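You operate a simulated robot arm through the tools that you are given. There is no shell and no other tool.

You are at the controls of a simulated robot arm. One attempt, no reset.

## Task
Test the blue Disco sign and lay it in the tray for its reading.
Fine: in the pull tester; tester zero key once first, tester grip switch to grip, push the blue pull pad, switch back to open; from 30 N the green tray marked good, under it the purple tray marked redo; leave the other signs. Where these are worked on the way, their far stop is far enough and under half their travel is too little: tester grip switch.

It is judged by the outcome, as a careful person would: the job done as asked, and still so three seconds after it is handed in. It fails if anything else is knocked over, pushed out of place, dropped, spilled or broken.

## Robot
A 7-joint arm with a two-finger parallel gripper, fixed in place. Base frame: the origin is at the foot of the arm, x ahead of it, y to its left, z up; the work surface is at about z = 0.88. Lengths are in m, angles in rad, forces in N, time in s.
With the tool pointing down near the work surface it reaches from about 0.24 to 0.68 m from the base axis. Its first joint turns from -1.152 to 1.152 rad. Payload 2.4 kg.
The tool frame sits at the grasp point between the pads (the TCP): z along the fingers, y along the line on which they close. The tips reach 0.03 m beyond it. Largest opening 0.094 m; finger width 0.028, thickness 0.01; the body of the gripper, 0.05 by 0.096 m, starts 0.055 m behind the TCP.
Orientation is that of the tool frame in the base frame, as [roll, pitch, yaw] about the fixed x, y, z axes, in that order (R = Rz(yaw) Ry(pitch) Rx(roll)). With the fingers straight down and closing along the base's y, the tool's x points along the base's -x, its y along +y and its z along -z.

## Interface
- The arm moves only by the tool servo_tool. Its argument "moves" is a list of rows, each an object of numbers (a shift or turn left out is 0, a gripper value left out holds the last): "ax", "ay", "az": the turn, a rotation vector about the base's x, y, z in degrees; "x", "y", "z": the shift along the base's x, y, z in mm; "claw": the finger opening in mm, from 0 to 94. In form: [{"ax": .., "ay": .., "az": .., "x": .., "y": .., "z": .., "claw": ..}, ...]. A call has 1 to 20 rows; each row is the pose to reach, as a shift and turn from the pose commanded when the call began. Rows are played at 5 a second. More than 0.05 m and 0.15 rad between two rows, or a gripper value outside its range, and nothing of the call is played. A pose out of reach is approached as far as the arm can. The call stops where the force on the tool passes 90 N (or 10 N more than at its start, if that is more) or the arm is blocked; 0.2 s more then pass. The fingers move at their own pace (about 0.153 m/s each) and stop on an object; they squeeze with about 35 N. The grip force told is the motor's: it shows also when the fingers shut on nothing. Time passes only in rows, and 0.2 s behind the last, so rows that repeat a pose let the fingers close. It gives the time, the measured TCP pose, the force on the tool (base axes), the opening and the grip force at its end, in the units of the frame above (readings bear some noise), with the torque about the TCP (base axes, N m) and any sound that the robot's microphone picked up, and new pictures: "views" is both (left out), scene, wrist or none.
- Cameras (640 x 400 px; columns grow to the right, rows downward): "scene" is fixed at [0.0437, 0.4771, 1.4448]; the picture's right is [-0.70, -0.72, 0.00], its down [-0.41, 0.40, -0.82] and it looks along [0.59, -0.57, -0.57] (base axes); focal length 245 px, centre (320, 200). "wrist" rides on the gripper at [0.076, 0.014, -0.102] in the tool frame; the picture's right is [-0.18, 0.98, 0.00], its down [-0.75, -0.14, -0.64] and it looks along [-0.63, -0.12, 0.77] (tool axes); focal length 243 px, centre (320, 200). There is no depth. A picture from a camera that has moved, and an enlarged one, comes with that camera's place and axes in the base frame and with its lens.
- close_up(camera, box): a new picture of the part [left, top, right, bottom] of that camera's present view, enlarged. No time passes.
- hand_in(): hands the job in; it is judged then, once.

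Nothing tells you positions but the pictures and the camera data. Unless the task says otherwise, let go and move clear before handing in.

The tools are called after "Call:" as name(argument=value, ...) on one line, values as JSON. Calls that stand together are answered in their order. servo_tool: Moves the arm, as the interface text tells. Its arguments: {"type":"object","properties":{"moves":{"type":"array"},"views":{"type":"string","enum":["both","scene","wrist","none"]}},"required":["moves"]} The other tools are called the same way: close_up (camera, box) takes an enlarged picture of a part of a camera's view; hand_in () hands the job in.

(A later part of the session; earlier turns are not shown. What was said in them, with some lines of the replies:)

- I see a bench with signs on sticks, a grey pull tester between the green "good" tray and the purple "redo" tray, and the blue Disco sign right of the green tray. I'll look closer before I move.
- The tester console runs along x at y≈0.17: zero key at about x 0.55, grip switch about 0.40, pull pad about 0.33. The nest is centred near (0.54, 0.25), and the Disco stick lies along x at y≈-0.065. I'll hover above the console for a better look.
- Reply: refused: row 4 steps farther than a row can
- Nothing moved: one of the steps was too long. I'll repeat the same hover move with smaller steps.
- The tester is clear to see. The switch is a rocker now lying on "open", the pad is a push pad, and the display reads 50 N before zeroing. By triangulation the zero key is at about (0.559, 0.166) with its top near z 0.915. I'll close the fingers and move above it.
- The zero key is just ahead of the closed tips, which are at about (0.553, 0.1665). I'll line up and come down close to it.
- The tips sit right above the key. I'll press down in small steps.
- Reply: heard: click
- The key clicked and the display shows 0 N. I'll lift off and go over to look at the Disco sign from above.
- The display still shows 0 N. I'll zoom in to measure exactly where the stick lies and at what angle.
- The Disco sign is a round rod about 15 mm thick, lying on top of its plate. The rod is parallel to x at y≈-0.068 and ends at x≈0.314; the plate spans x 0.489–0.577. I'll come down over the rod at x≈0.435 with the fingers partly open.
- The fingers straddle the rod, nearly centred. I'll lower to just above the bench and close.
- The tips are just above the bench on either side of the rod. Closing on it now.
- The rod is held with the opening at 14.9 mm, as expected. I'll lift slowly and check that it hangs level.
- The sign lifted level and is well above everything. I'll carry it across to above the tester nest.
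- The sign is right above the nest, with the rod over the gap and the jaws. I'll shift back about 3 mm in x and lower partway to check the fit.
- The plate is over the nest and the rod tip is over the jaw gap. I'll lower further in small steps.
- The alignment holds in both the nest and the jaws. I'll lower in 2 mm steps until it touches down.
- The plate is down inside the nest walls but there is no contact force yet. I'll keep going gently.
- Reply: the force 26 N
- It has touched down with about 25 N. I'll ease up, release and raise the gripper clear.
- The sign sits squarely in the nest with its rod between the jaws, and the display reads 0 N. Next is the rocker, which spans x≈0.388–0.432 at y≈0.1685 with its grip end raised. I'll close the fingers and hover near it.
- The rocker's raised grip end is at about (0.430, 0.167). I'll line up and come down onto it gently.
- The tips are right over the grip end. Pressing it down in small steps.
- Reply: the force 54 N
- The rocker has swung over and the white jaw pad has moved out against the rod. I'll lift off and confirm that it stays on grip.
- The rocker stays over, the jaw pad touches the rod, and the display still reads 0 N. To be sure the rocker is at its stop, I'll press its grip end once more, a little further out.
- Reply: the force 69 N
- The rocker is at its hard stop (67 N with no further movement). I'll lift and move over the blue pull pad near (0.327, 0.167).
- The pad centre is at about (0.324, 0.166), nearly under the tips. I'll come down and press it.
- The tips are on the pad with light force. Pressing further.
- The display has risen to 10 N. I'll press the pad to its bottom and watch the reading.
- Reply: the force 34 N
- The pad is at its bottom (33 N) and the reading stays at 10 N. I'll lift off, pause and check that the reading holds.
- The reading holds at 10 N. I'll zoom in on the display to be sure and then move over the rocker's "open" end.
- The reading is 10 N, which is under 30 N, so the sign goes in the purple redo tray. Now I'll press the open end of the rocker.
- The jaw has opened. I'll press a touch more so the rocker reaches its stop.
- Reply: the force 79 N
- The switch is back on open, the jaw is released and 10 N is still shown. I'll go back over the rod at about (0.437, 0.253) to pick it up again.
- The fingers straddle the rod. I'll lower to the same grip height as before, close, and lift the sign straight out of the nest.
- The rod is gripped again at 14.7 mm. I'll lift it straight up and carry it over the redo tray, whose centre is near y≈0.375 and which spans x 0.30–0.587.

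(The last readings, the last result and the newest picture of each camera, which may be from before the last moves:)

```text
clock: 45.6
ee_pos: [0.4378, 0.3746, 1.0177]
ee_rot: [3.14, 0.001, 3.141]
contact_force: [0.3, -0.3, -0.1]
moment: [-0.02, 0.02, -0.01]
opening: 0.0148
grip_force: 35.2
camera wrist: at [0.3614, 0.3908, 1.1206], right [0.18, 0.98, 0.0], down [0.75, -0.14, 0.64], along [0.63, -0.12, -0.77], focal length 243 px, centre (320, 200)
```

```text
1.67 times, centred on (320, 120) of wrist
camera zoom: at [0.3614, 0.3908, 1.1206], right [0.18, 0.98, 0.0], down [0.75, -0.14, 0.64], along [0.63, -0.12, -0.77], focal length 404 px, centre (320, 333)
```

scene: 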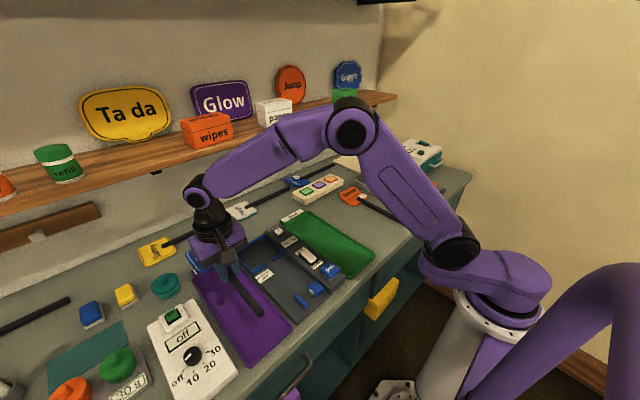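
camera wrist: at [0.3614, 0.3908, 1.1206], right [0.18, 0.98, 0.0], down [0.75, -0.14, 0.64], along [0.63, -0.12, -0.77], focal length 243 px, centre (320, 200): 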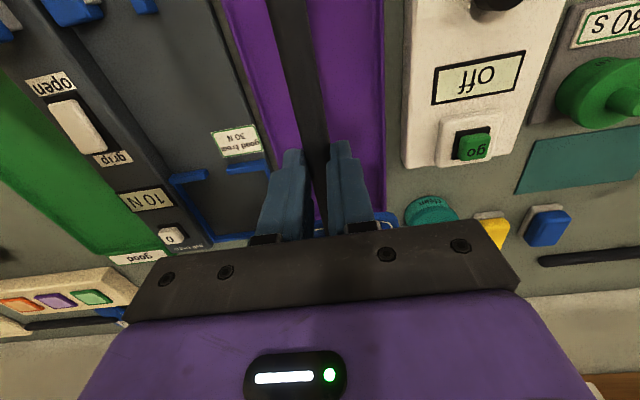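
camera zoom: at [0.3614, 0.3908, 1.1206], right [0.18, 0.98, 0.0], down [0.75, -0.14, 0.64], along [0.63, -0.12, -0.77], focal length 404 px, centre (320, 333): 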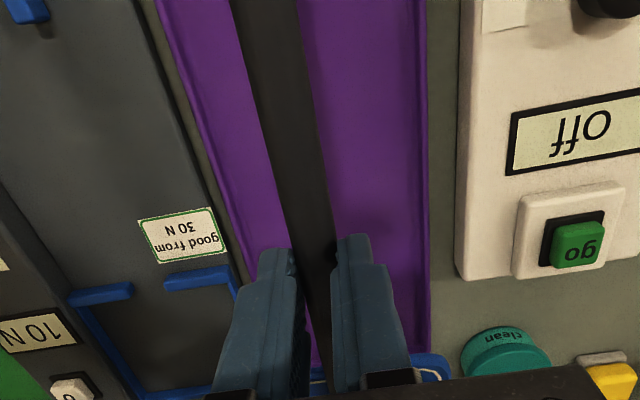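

The sign is centred above the redo tray. I'll lower partway and check the fit at both ends.

Call:
servo_tool(moves=[{"z": -25, "y": 1.5}, {"z": -50, "y": 1.5}, {"z": -70, "y": 1.5}, {"z": -75, "y": 1.5}, {"z": -75, "y": 1.5}])

Call:
close_up(camera="scene", box=[180, 220, 310, 370])

Call:
close_up(camera="wrist", box=[200, 0, 440, 240])

```text
clock: 46.8
ee_pos: [0.438, 0.3776, 0.9416]
ee_rot: [-3.14, 0.0, -3.141]
contact_force: [-0.5, 0.8, -1.1]
moment: [-0.01, 0.02, -0.02]
opening: 0.0148
grip_force: 34.7
camera wrist: at [0.3613, 0.3925, 1.0454], right [0.18, 0.98, 0.0], down [0.75, -0.14, 0.64], along [0.63, -0.12, -0.77], focal length 243 px, centre (320, 200)
```

scene: 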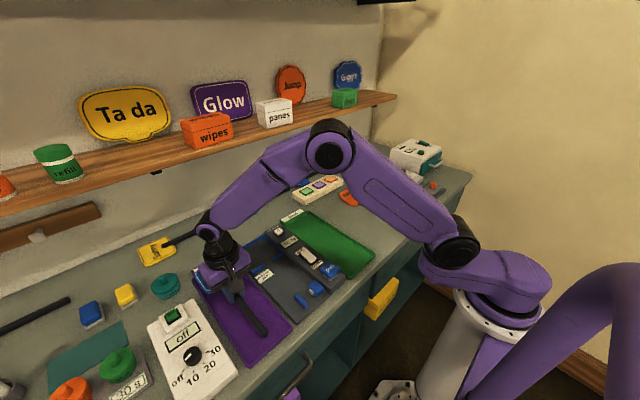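
wrist: 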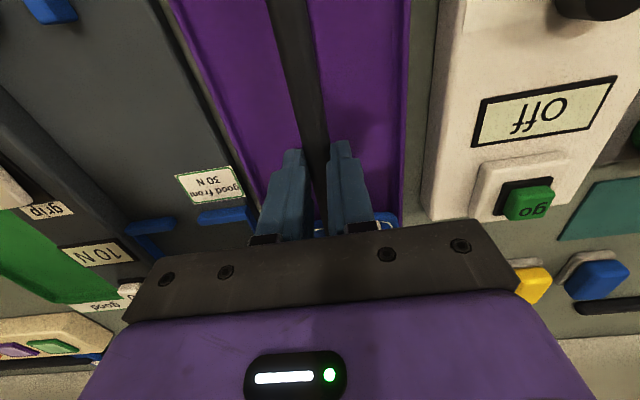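

```text
2.67 times, centred on (245, 295) of scene
camera zoom: at [0.0437, 0.4771, 1.4448], right [-0.7, -0.72, 0.0], down [-0.41, 0.4, -0.82], along [0.59, -0.57, -0.57], focal length 654 px, centre (520, -53)
```

zoom: 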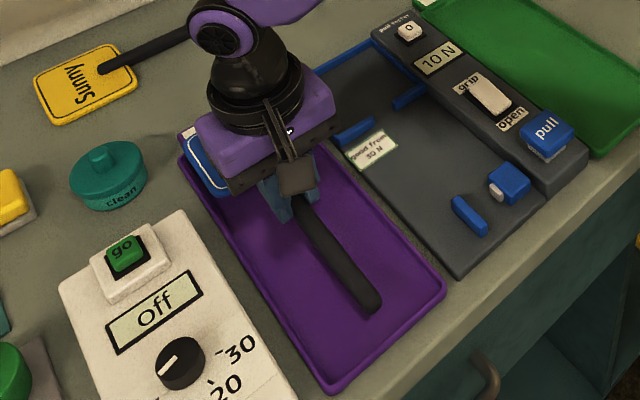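

```text
1.67 times, centred on (320, 120) of wrist
camera zoom: at [0.3613, 0.3925, 1.0454], right [0.18, 0.98, 0.0], down [0.75, -0.14, 0.64], along [0.63, -0.12, -0.77], focal length 404 px, centre (320, 333)
```

zoom: 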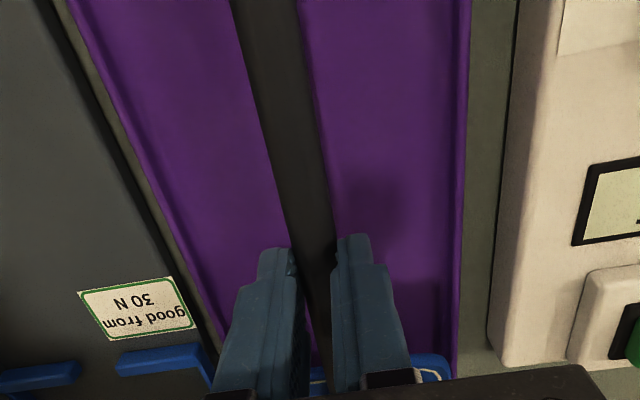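

The sign is slightly toward the far end, so I'll shift it 5 mm back and 1 mm toward centre. Then I'll lower gently until it touches the tray floor.

Call:
servo_tool(moves=[{"x": -5, "y": -1}, {"x": -5, "y": -1, "z": -8}, {"x": -5, "y": -1, "z": -14}, {"x": -5, "y": -1, "z": -18}, {"x": -5, "y": -1, "z": -20}], views="none")

Call:
close_up(camera="scene", box=[180, 220, 310, 370])

```text
clock: 48.0
ee_pos: [0.4325, 0.3766, 0.9234]
ee_rot: [-3.141, -0.001, 3.141]
contact_force: [-0.6, 0.3, -1.5]
moment: [0.0, 0.03, -0.02]
opening: 0.015
grip_force: 35.1
```

```text
2.67 times, centred on (245, 295) of scene
camera zoom: at [0.0437, 0.4771, 1.4448], right [-0.7, -0.72, 0.0], down [-0.41, 0.4, -0.82], along [0.59, -0.57, -0.57], focal length 654 px, centre (520, -53)
```

zoom: 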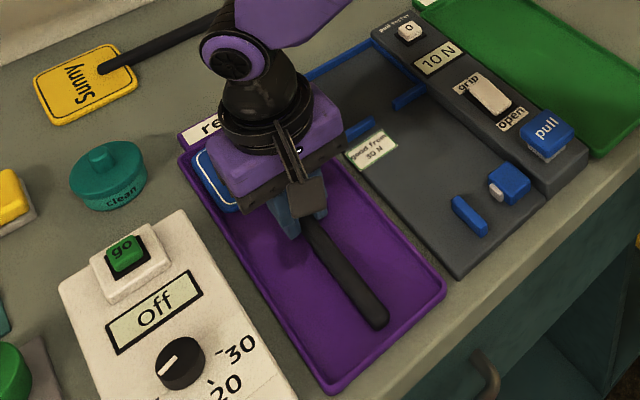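

Call:
servo_tool(moves=[{"z": -1}, {"z": -2}, {"z": -3}, {"z": -4}], views="none")

Call:
close_up(camera="scene", box=[180, 220, 310, 370])

```text
clock: 49.0
ee_pos: [0.4327, 0.3774, 0.9211]
ee_rot: [3.14, 0.003, 3.14]
contact_force: [-1.9, -2.1, 21.5]
moment: [-0.08, 0.52, 0.01]
opening: 0.0149
grip_force: 34.9
```

```text
2.67 times, centred on (245, 295) of scene
camera zoom: at [0.0433, 0.4767, 1.445], right [-0.7, -0.72, 0.0], down [-0.41, 0.4, -0.82], along [0.59, -0.57, -0.57], focal length 654 px, centre (520, -53)
```

zoom: 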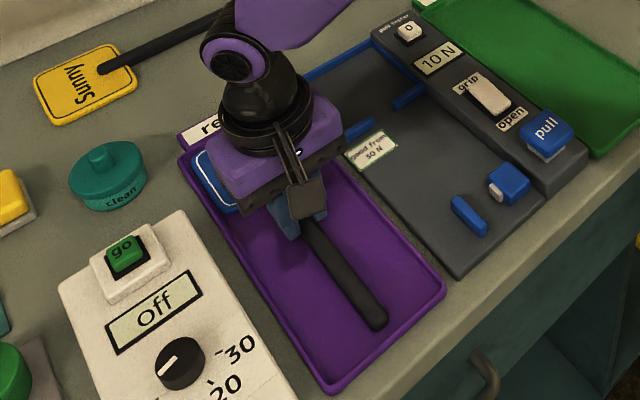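

It touched down with about 21 N. I'll ease up slightly, open, and rise clear to inspect it.

Call:
servo_tool(moves=[{"z": 2}, {"z": 2, "claw": 22}, {"z": 2, "claw": 40}, {"z": 2, "claw": 40}, {"z": 20}, {"z": 55}, {"z": 95}, {"z": 135}, {"z": 135}])

Call:
close_up(camera="scene", box=[180, 230, 310, 370])

Call:
close_up(camera="wrist", box=[200, 0, 440, 240])

```text
clock: 51.0
ee_pos: [0.4335, 0.378, 1.0555]
ee_rot: [3.141, -0.001, 3.141]
contact_force: [0.3, 1.3, 0.4]
moment: [-0.01, 0.0, -0.01]
opening: 0.0402
grip_force: 0.0
camera wrist: at [0.3565, 0.3925, 1.1574], right [0.18, 0.98, 0.0], down [0.75, -0.14, 0.64], along [0.63, -0.12, -0.77], focal length 243 px, centre (320, 200)
```

scene: 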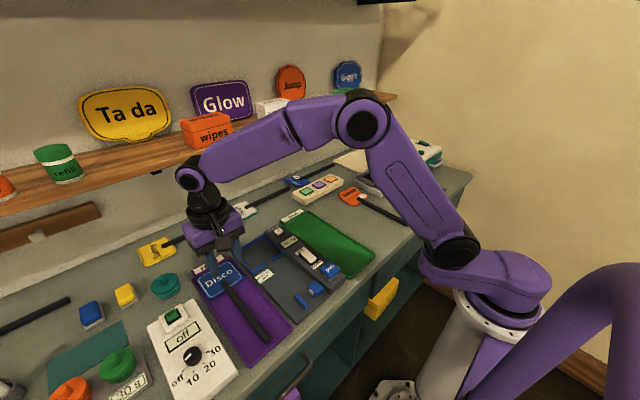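
wrist: 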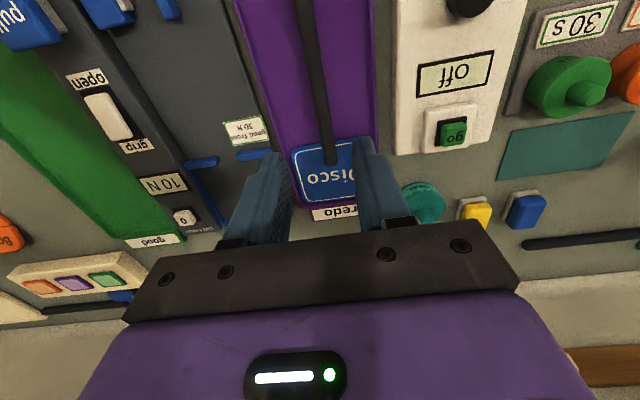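

```text
2.86 times, centred on (245, 300) of scene
camera zoom: at [0.0437, 0.4771, 1.4448], right [-0.7, -0.72, 0.0], down [-0.41, 0.4, -0.82], along [0.59, -0.57, -0.57], focal length 700 px, centre (534, -86)
```

zoom: 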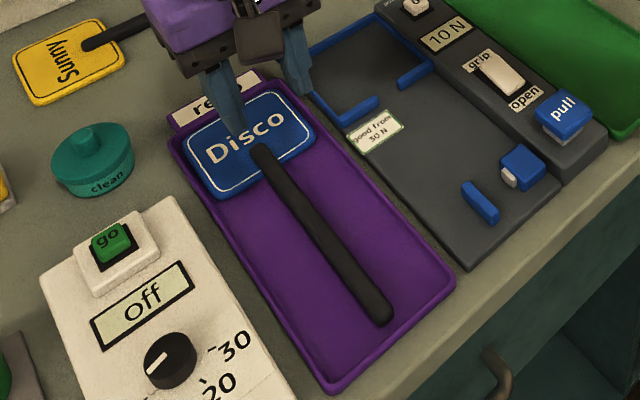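

```text
1.67 times, centred on (320, 120) of wrist
camera zoom: at [0.3565, 0.3925, 1.1574], right [0.18, 0.98, 0.0], down [0.75, -0.14, 0.64], along [0.63, -0.12, -0.77], focal length 404 px, centre (320, 333)
```

zoom: 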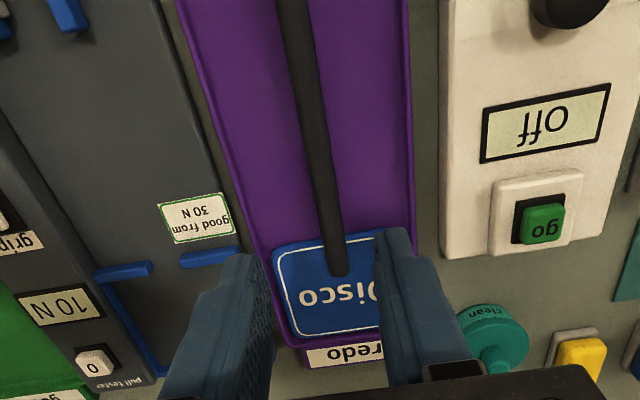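

Call:
servo_tool(moves=[{"z": 40, "x": -30}, {"z": 60, "x": -70}, {"z": 60, "x": -100}, {"z": 60, "x": -100}])

Call:
close_up(camera="scene", box=[185, 250, 255, 310])

Call:
close_up(camera="scene", box=[230, 290, 310, 370])

Call:
close_up(camera="wrist", box=[240, 0, 400, 180])

```text
clock: 52.0
ee_pos: [0.3332, 0.3774, 1.1145]
ee_rot: [-3.141, -0.001, -3.141]
contact_force: [0.0, 0.1, 1.0]
moment: [-0.02, -0.01, 0.0]
opening: 0.0399
grip_force: 0.1
camera wrist: at [0.2561, 0.3933, 1.2174], right [0.18, 0.98, 0.0], down [0.75, -0.14, 0.64], along [0.63, -0.12, -0.77], focal length 243 px, centre (320, 200)
```

scene: 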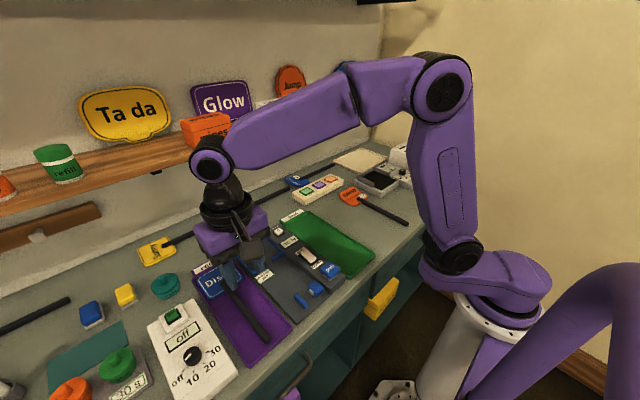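
wrist: 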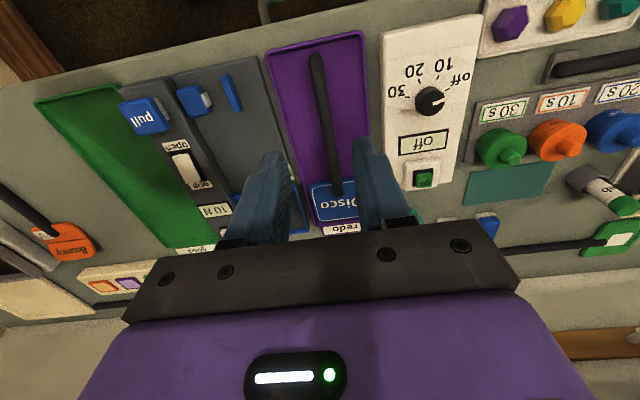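

```text
6.67 times, centred on (220, 280) of scene
camera zoom: at [0.0437, 0.4771, 1.4448], right [-0.7, -0.72, 0.0], down [-0.41, 0.4, -0.82], along [0.59, -0.57, -0.57], focal length 1634 px, centre (987, -333)
```

zoom: 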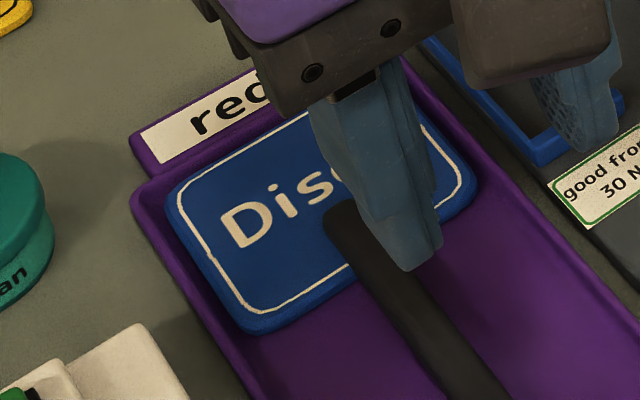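

```text
5.00 times, centred on (270, 330) of scene
camera zoom: at [0.0437, 0.4771, 1.4448], right [-0.7, -0.72, 0.0], down [-0.41, 0.4, -0.82], along [0.59, -0.57, -0.57], focal length 1226 px, centre (570, -450)
```

zoom: 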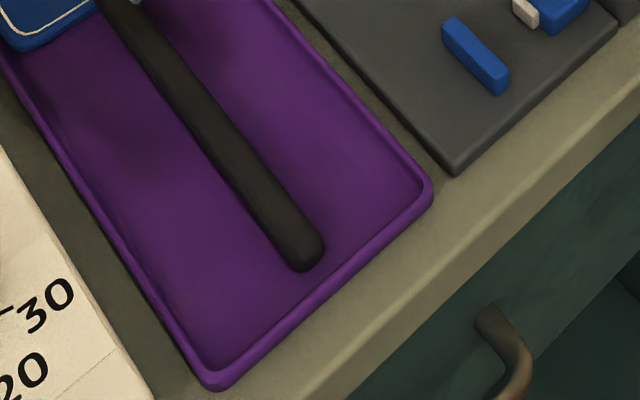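

```text
2.22 times, centred on (320, 90) of wrist
camera zoom: at [0.2561, 0.3933, 1.2174], right [0.18, 0.98, 0.0], down [0.75, -0.14, 0.64], along [0.63, -0.12, -0.77], focal length 539 px, centre (320, 444)
```

zoom: 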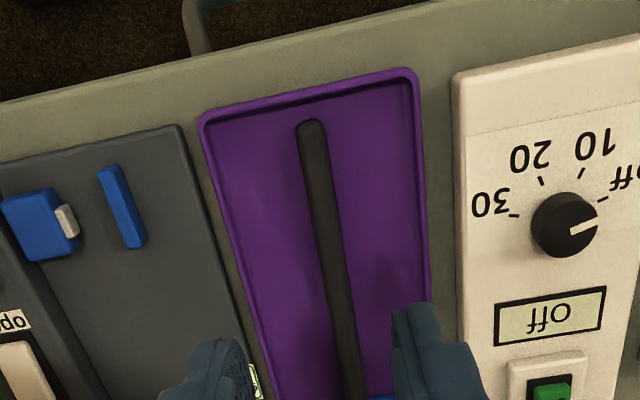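

The sign lies in the redo tray. I'll move the arm well clear to see the plate's far edge unobstructed.

Call:
servo_tool(moves=[{"z": 30, "y": -30}, {"z": 50, "y": -70}, {"z": 50, "y": -110}, {"z": 50, "y": -150}, {"z": 50, "y": -190}, {"z": 50, "y": -190}])

Call:
close_up(camera="scene", box=[185, 245, 255, 305])

Call:
close_up(camera="scene", box=[180, 200, 360, 370])

Call:
close_up(camera="wrist", box=[400, 0, 640, 240])

```text
clock: 53.4
ee_pos: [0.3344, 0.1871, 1.1645]
ee_rot: [3.141, 0.001, 3.14]
contact_force: [0.1, -0.4, 0.6]
moment: [-0.02, -0.06, 0.0]
opening: 0.04
grip_force: 0.1
camera wrist: at [0.2577, 0.2018, 1.2671], right [0.18, 0.98, 0.0], down [0.75, -0.14, 0.64], along [0.63, -0.12, -0.77], focal length 243 px, centre (320, 200)
```

scene: 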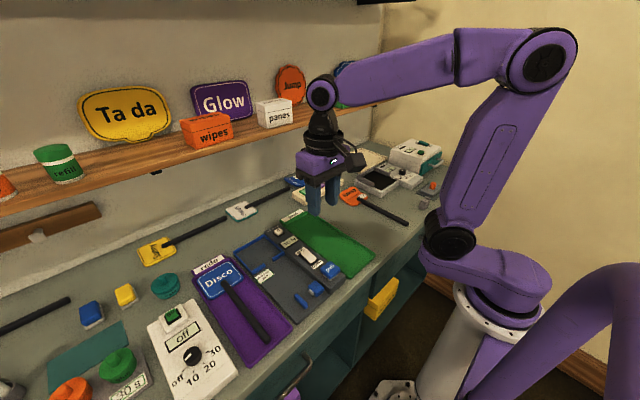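
wrist: 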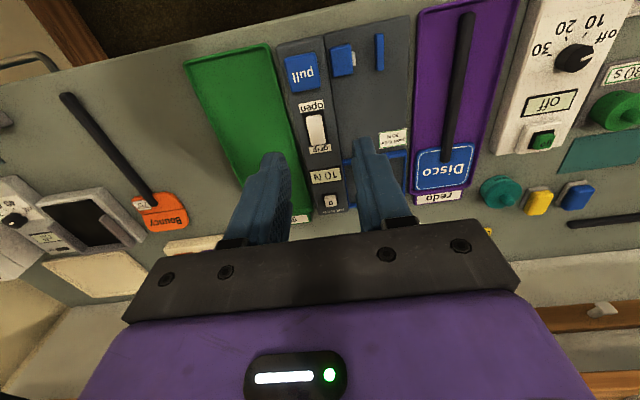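

```text
6.67 times, centred on (220, 275) of scene
camera zoom: at [0.0437, 0.477, 1.4448], right [-0.7, -0.72, 0.0], down [-0.41, 0.4, -0.82], along [0.59, -0.57, -0.57], focal length 1634 px, centre (987, -300)
```

zoom: 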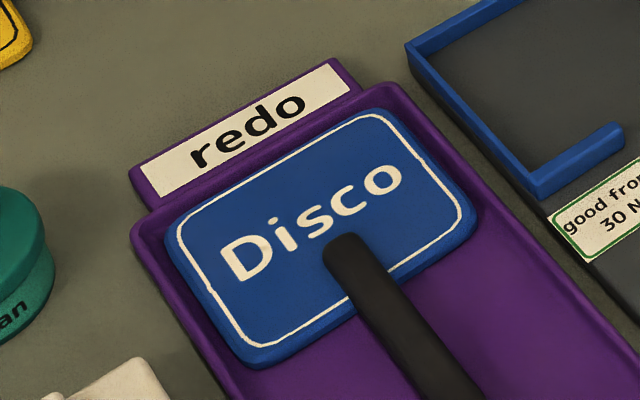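

```text
2.35 times, centred on (270, 285) of scene
camera zoom: at [0.0437, 0.477, 1.4448], right [-0.7, -0.72, 0.0], down [-0.41, 0.4, -0.82], along [0.59, -0.57, -0.57], focal length 577 px, centre (438, 0)
```

zoom: 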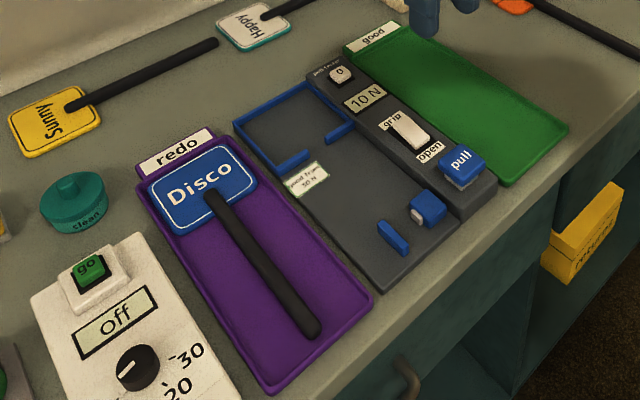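

```text
1.67 times, centred on (520, 120) of wrist
camera zoom: at [0.2577, 0.2018, 1.2671], right [0.18, 0.98, 0.0], down [0.75, -0.14, 0.64], along [0.63, -0.12, -0.77], focal length 404 px, centre (-13, 333)
```

zoom: 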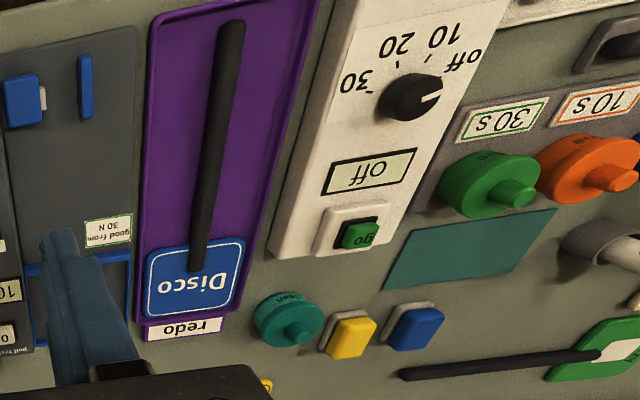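

Call:
close_up(camera="wrist", box=[400, 120, 500, 210])

Call:
close_up(camera="scene", box=[190, 250, 225, 280])

Call:
close_up(camera="scene", box=[215, 245, 250, 285])

```text
4.44 times, centred on (450, 165) of wrist
camera zoom: at [0.2577, 0.2018, 1.2671], right [0.18, 0.98, 0.0], down [0.75, -0.14, 0.64], along [0.63, -0.12, -0.77], focal length 1078 px, centre (-258, 356)
```

zoom: 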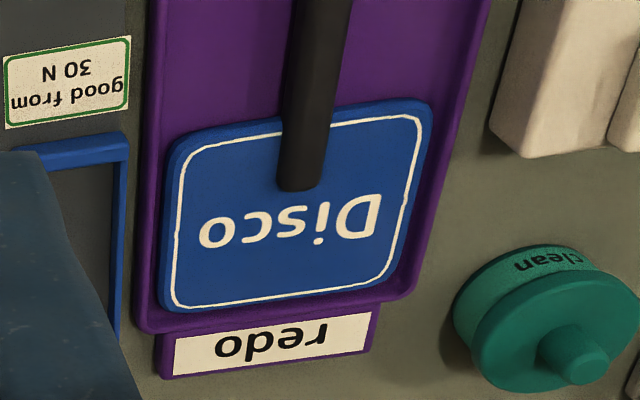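

```text
13.33 times, centred on (208, 265) of scene
camera zoom: at [0.0437, 0.477, 1.4448], right [-0.7, -0.72, 0.0], down [-0.41, 0.4, -0.82], along [0.59, -0.57, -0.57], focal length 3269 px, centre (1820, -667)
```

zoom: 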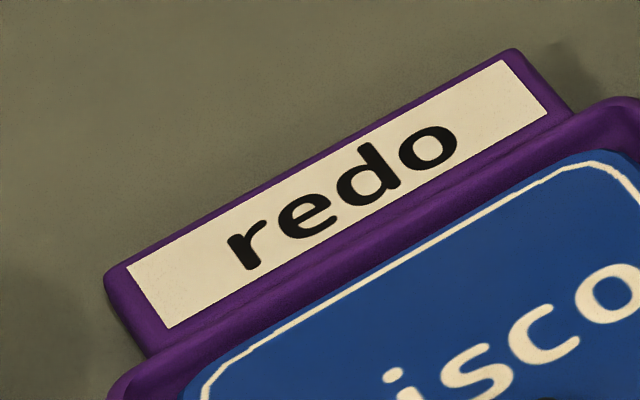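

```text
10.00 times, centred on (232, 265) of scene
camera zoom: at [0.0437, 0.477, 1.4448], right [-0.7, -0.72, 0.0], down [-0.41, 0.4, -0.82], along [0.59, -0.57, -0.57], focal length 2452 px, centre (1195, -450)
```

zoom: 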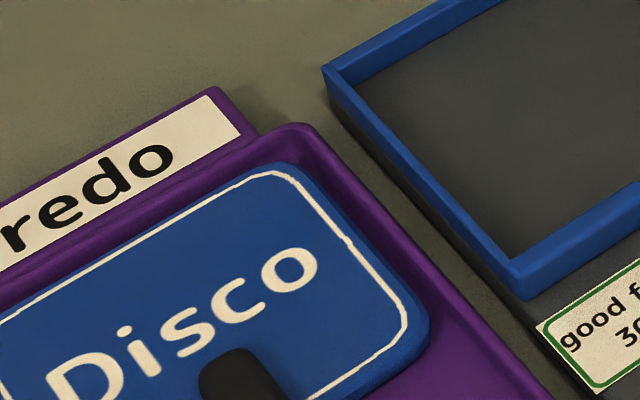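

The Disco sign lies flat inside the purple redo tray, as its 10 N reading calls for. The switch is back on open, the other signs are untouched and the arm is clear. Handing in.

Call:
hand_in()

```text
The job is handed in.
```

The Disco sign read 10 N in the pull tester, which is under 30 N, so I laid it in the purple tray marked redo.

- **Test:** I pressed the zero key once, with the tester still empty, and the display went to 0 N. I then laid the sign in, set the switch to grip, pushed the pull pad to its stop and set the switch back to open. The reading held at 10 N throughout.
- **Extra press:** I pressed the grip end of the switch a second time to make sure it was at its stop. It did not move any further.
- **Placement:** The sign looks flat inside the tray, but the plate sits close to the far rim. The slack is mostly at the rod end.
- **Everything else:** I saw nothing knocked over or pushed out of place. I left the other signs alone, and the arm was open and clear before I handed in.
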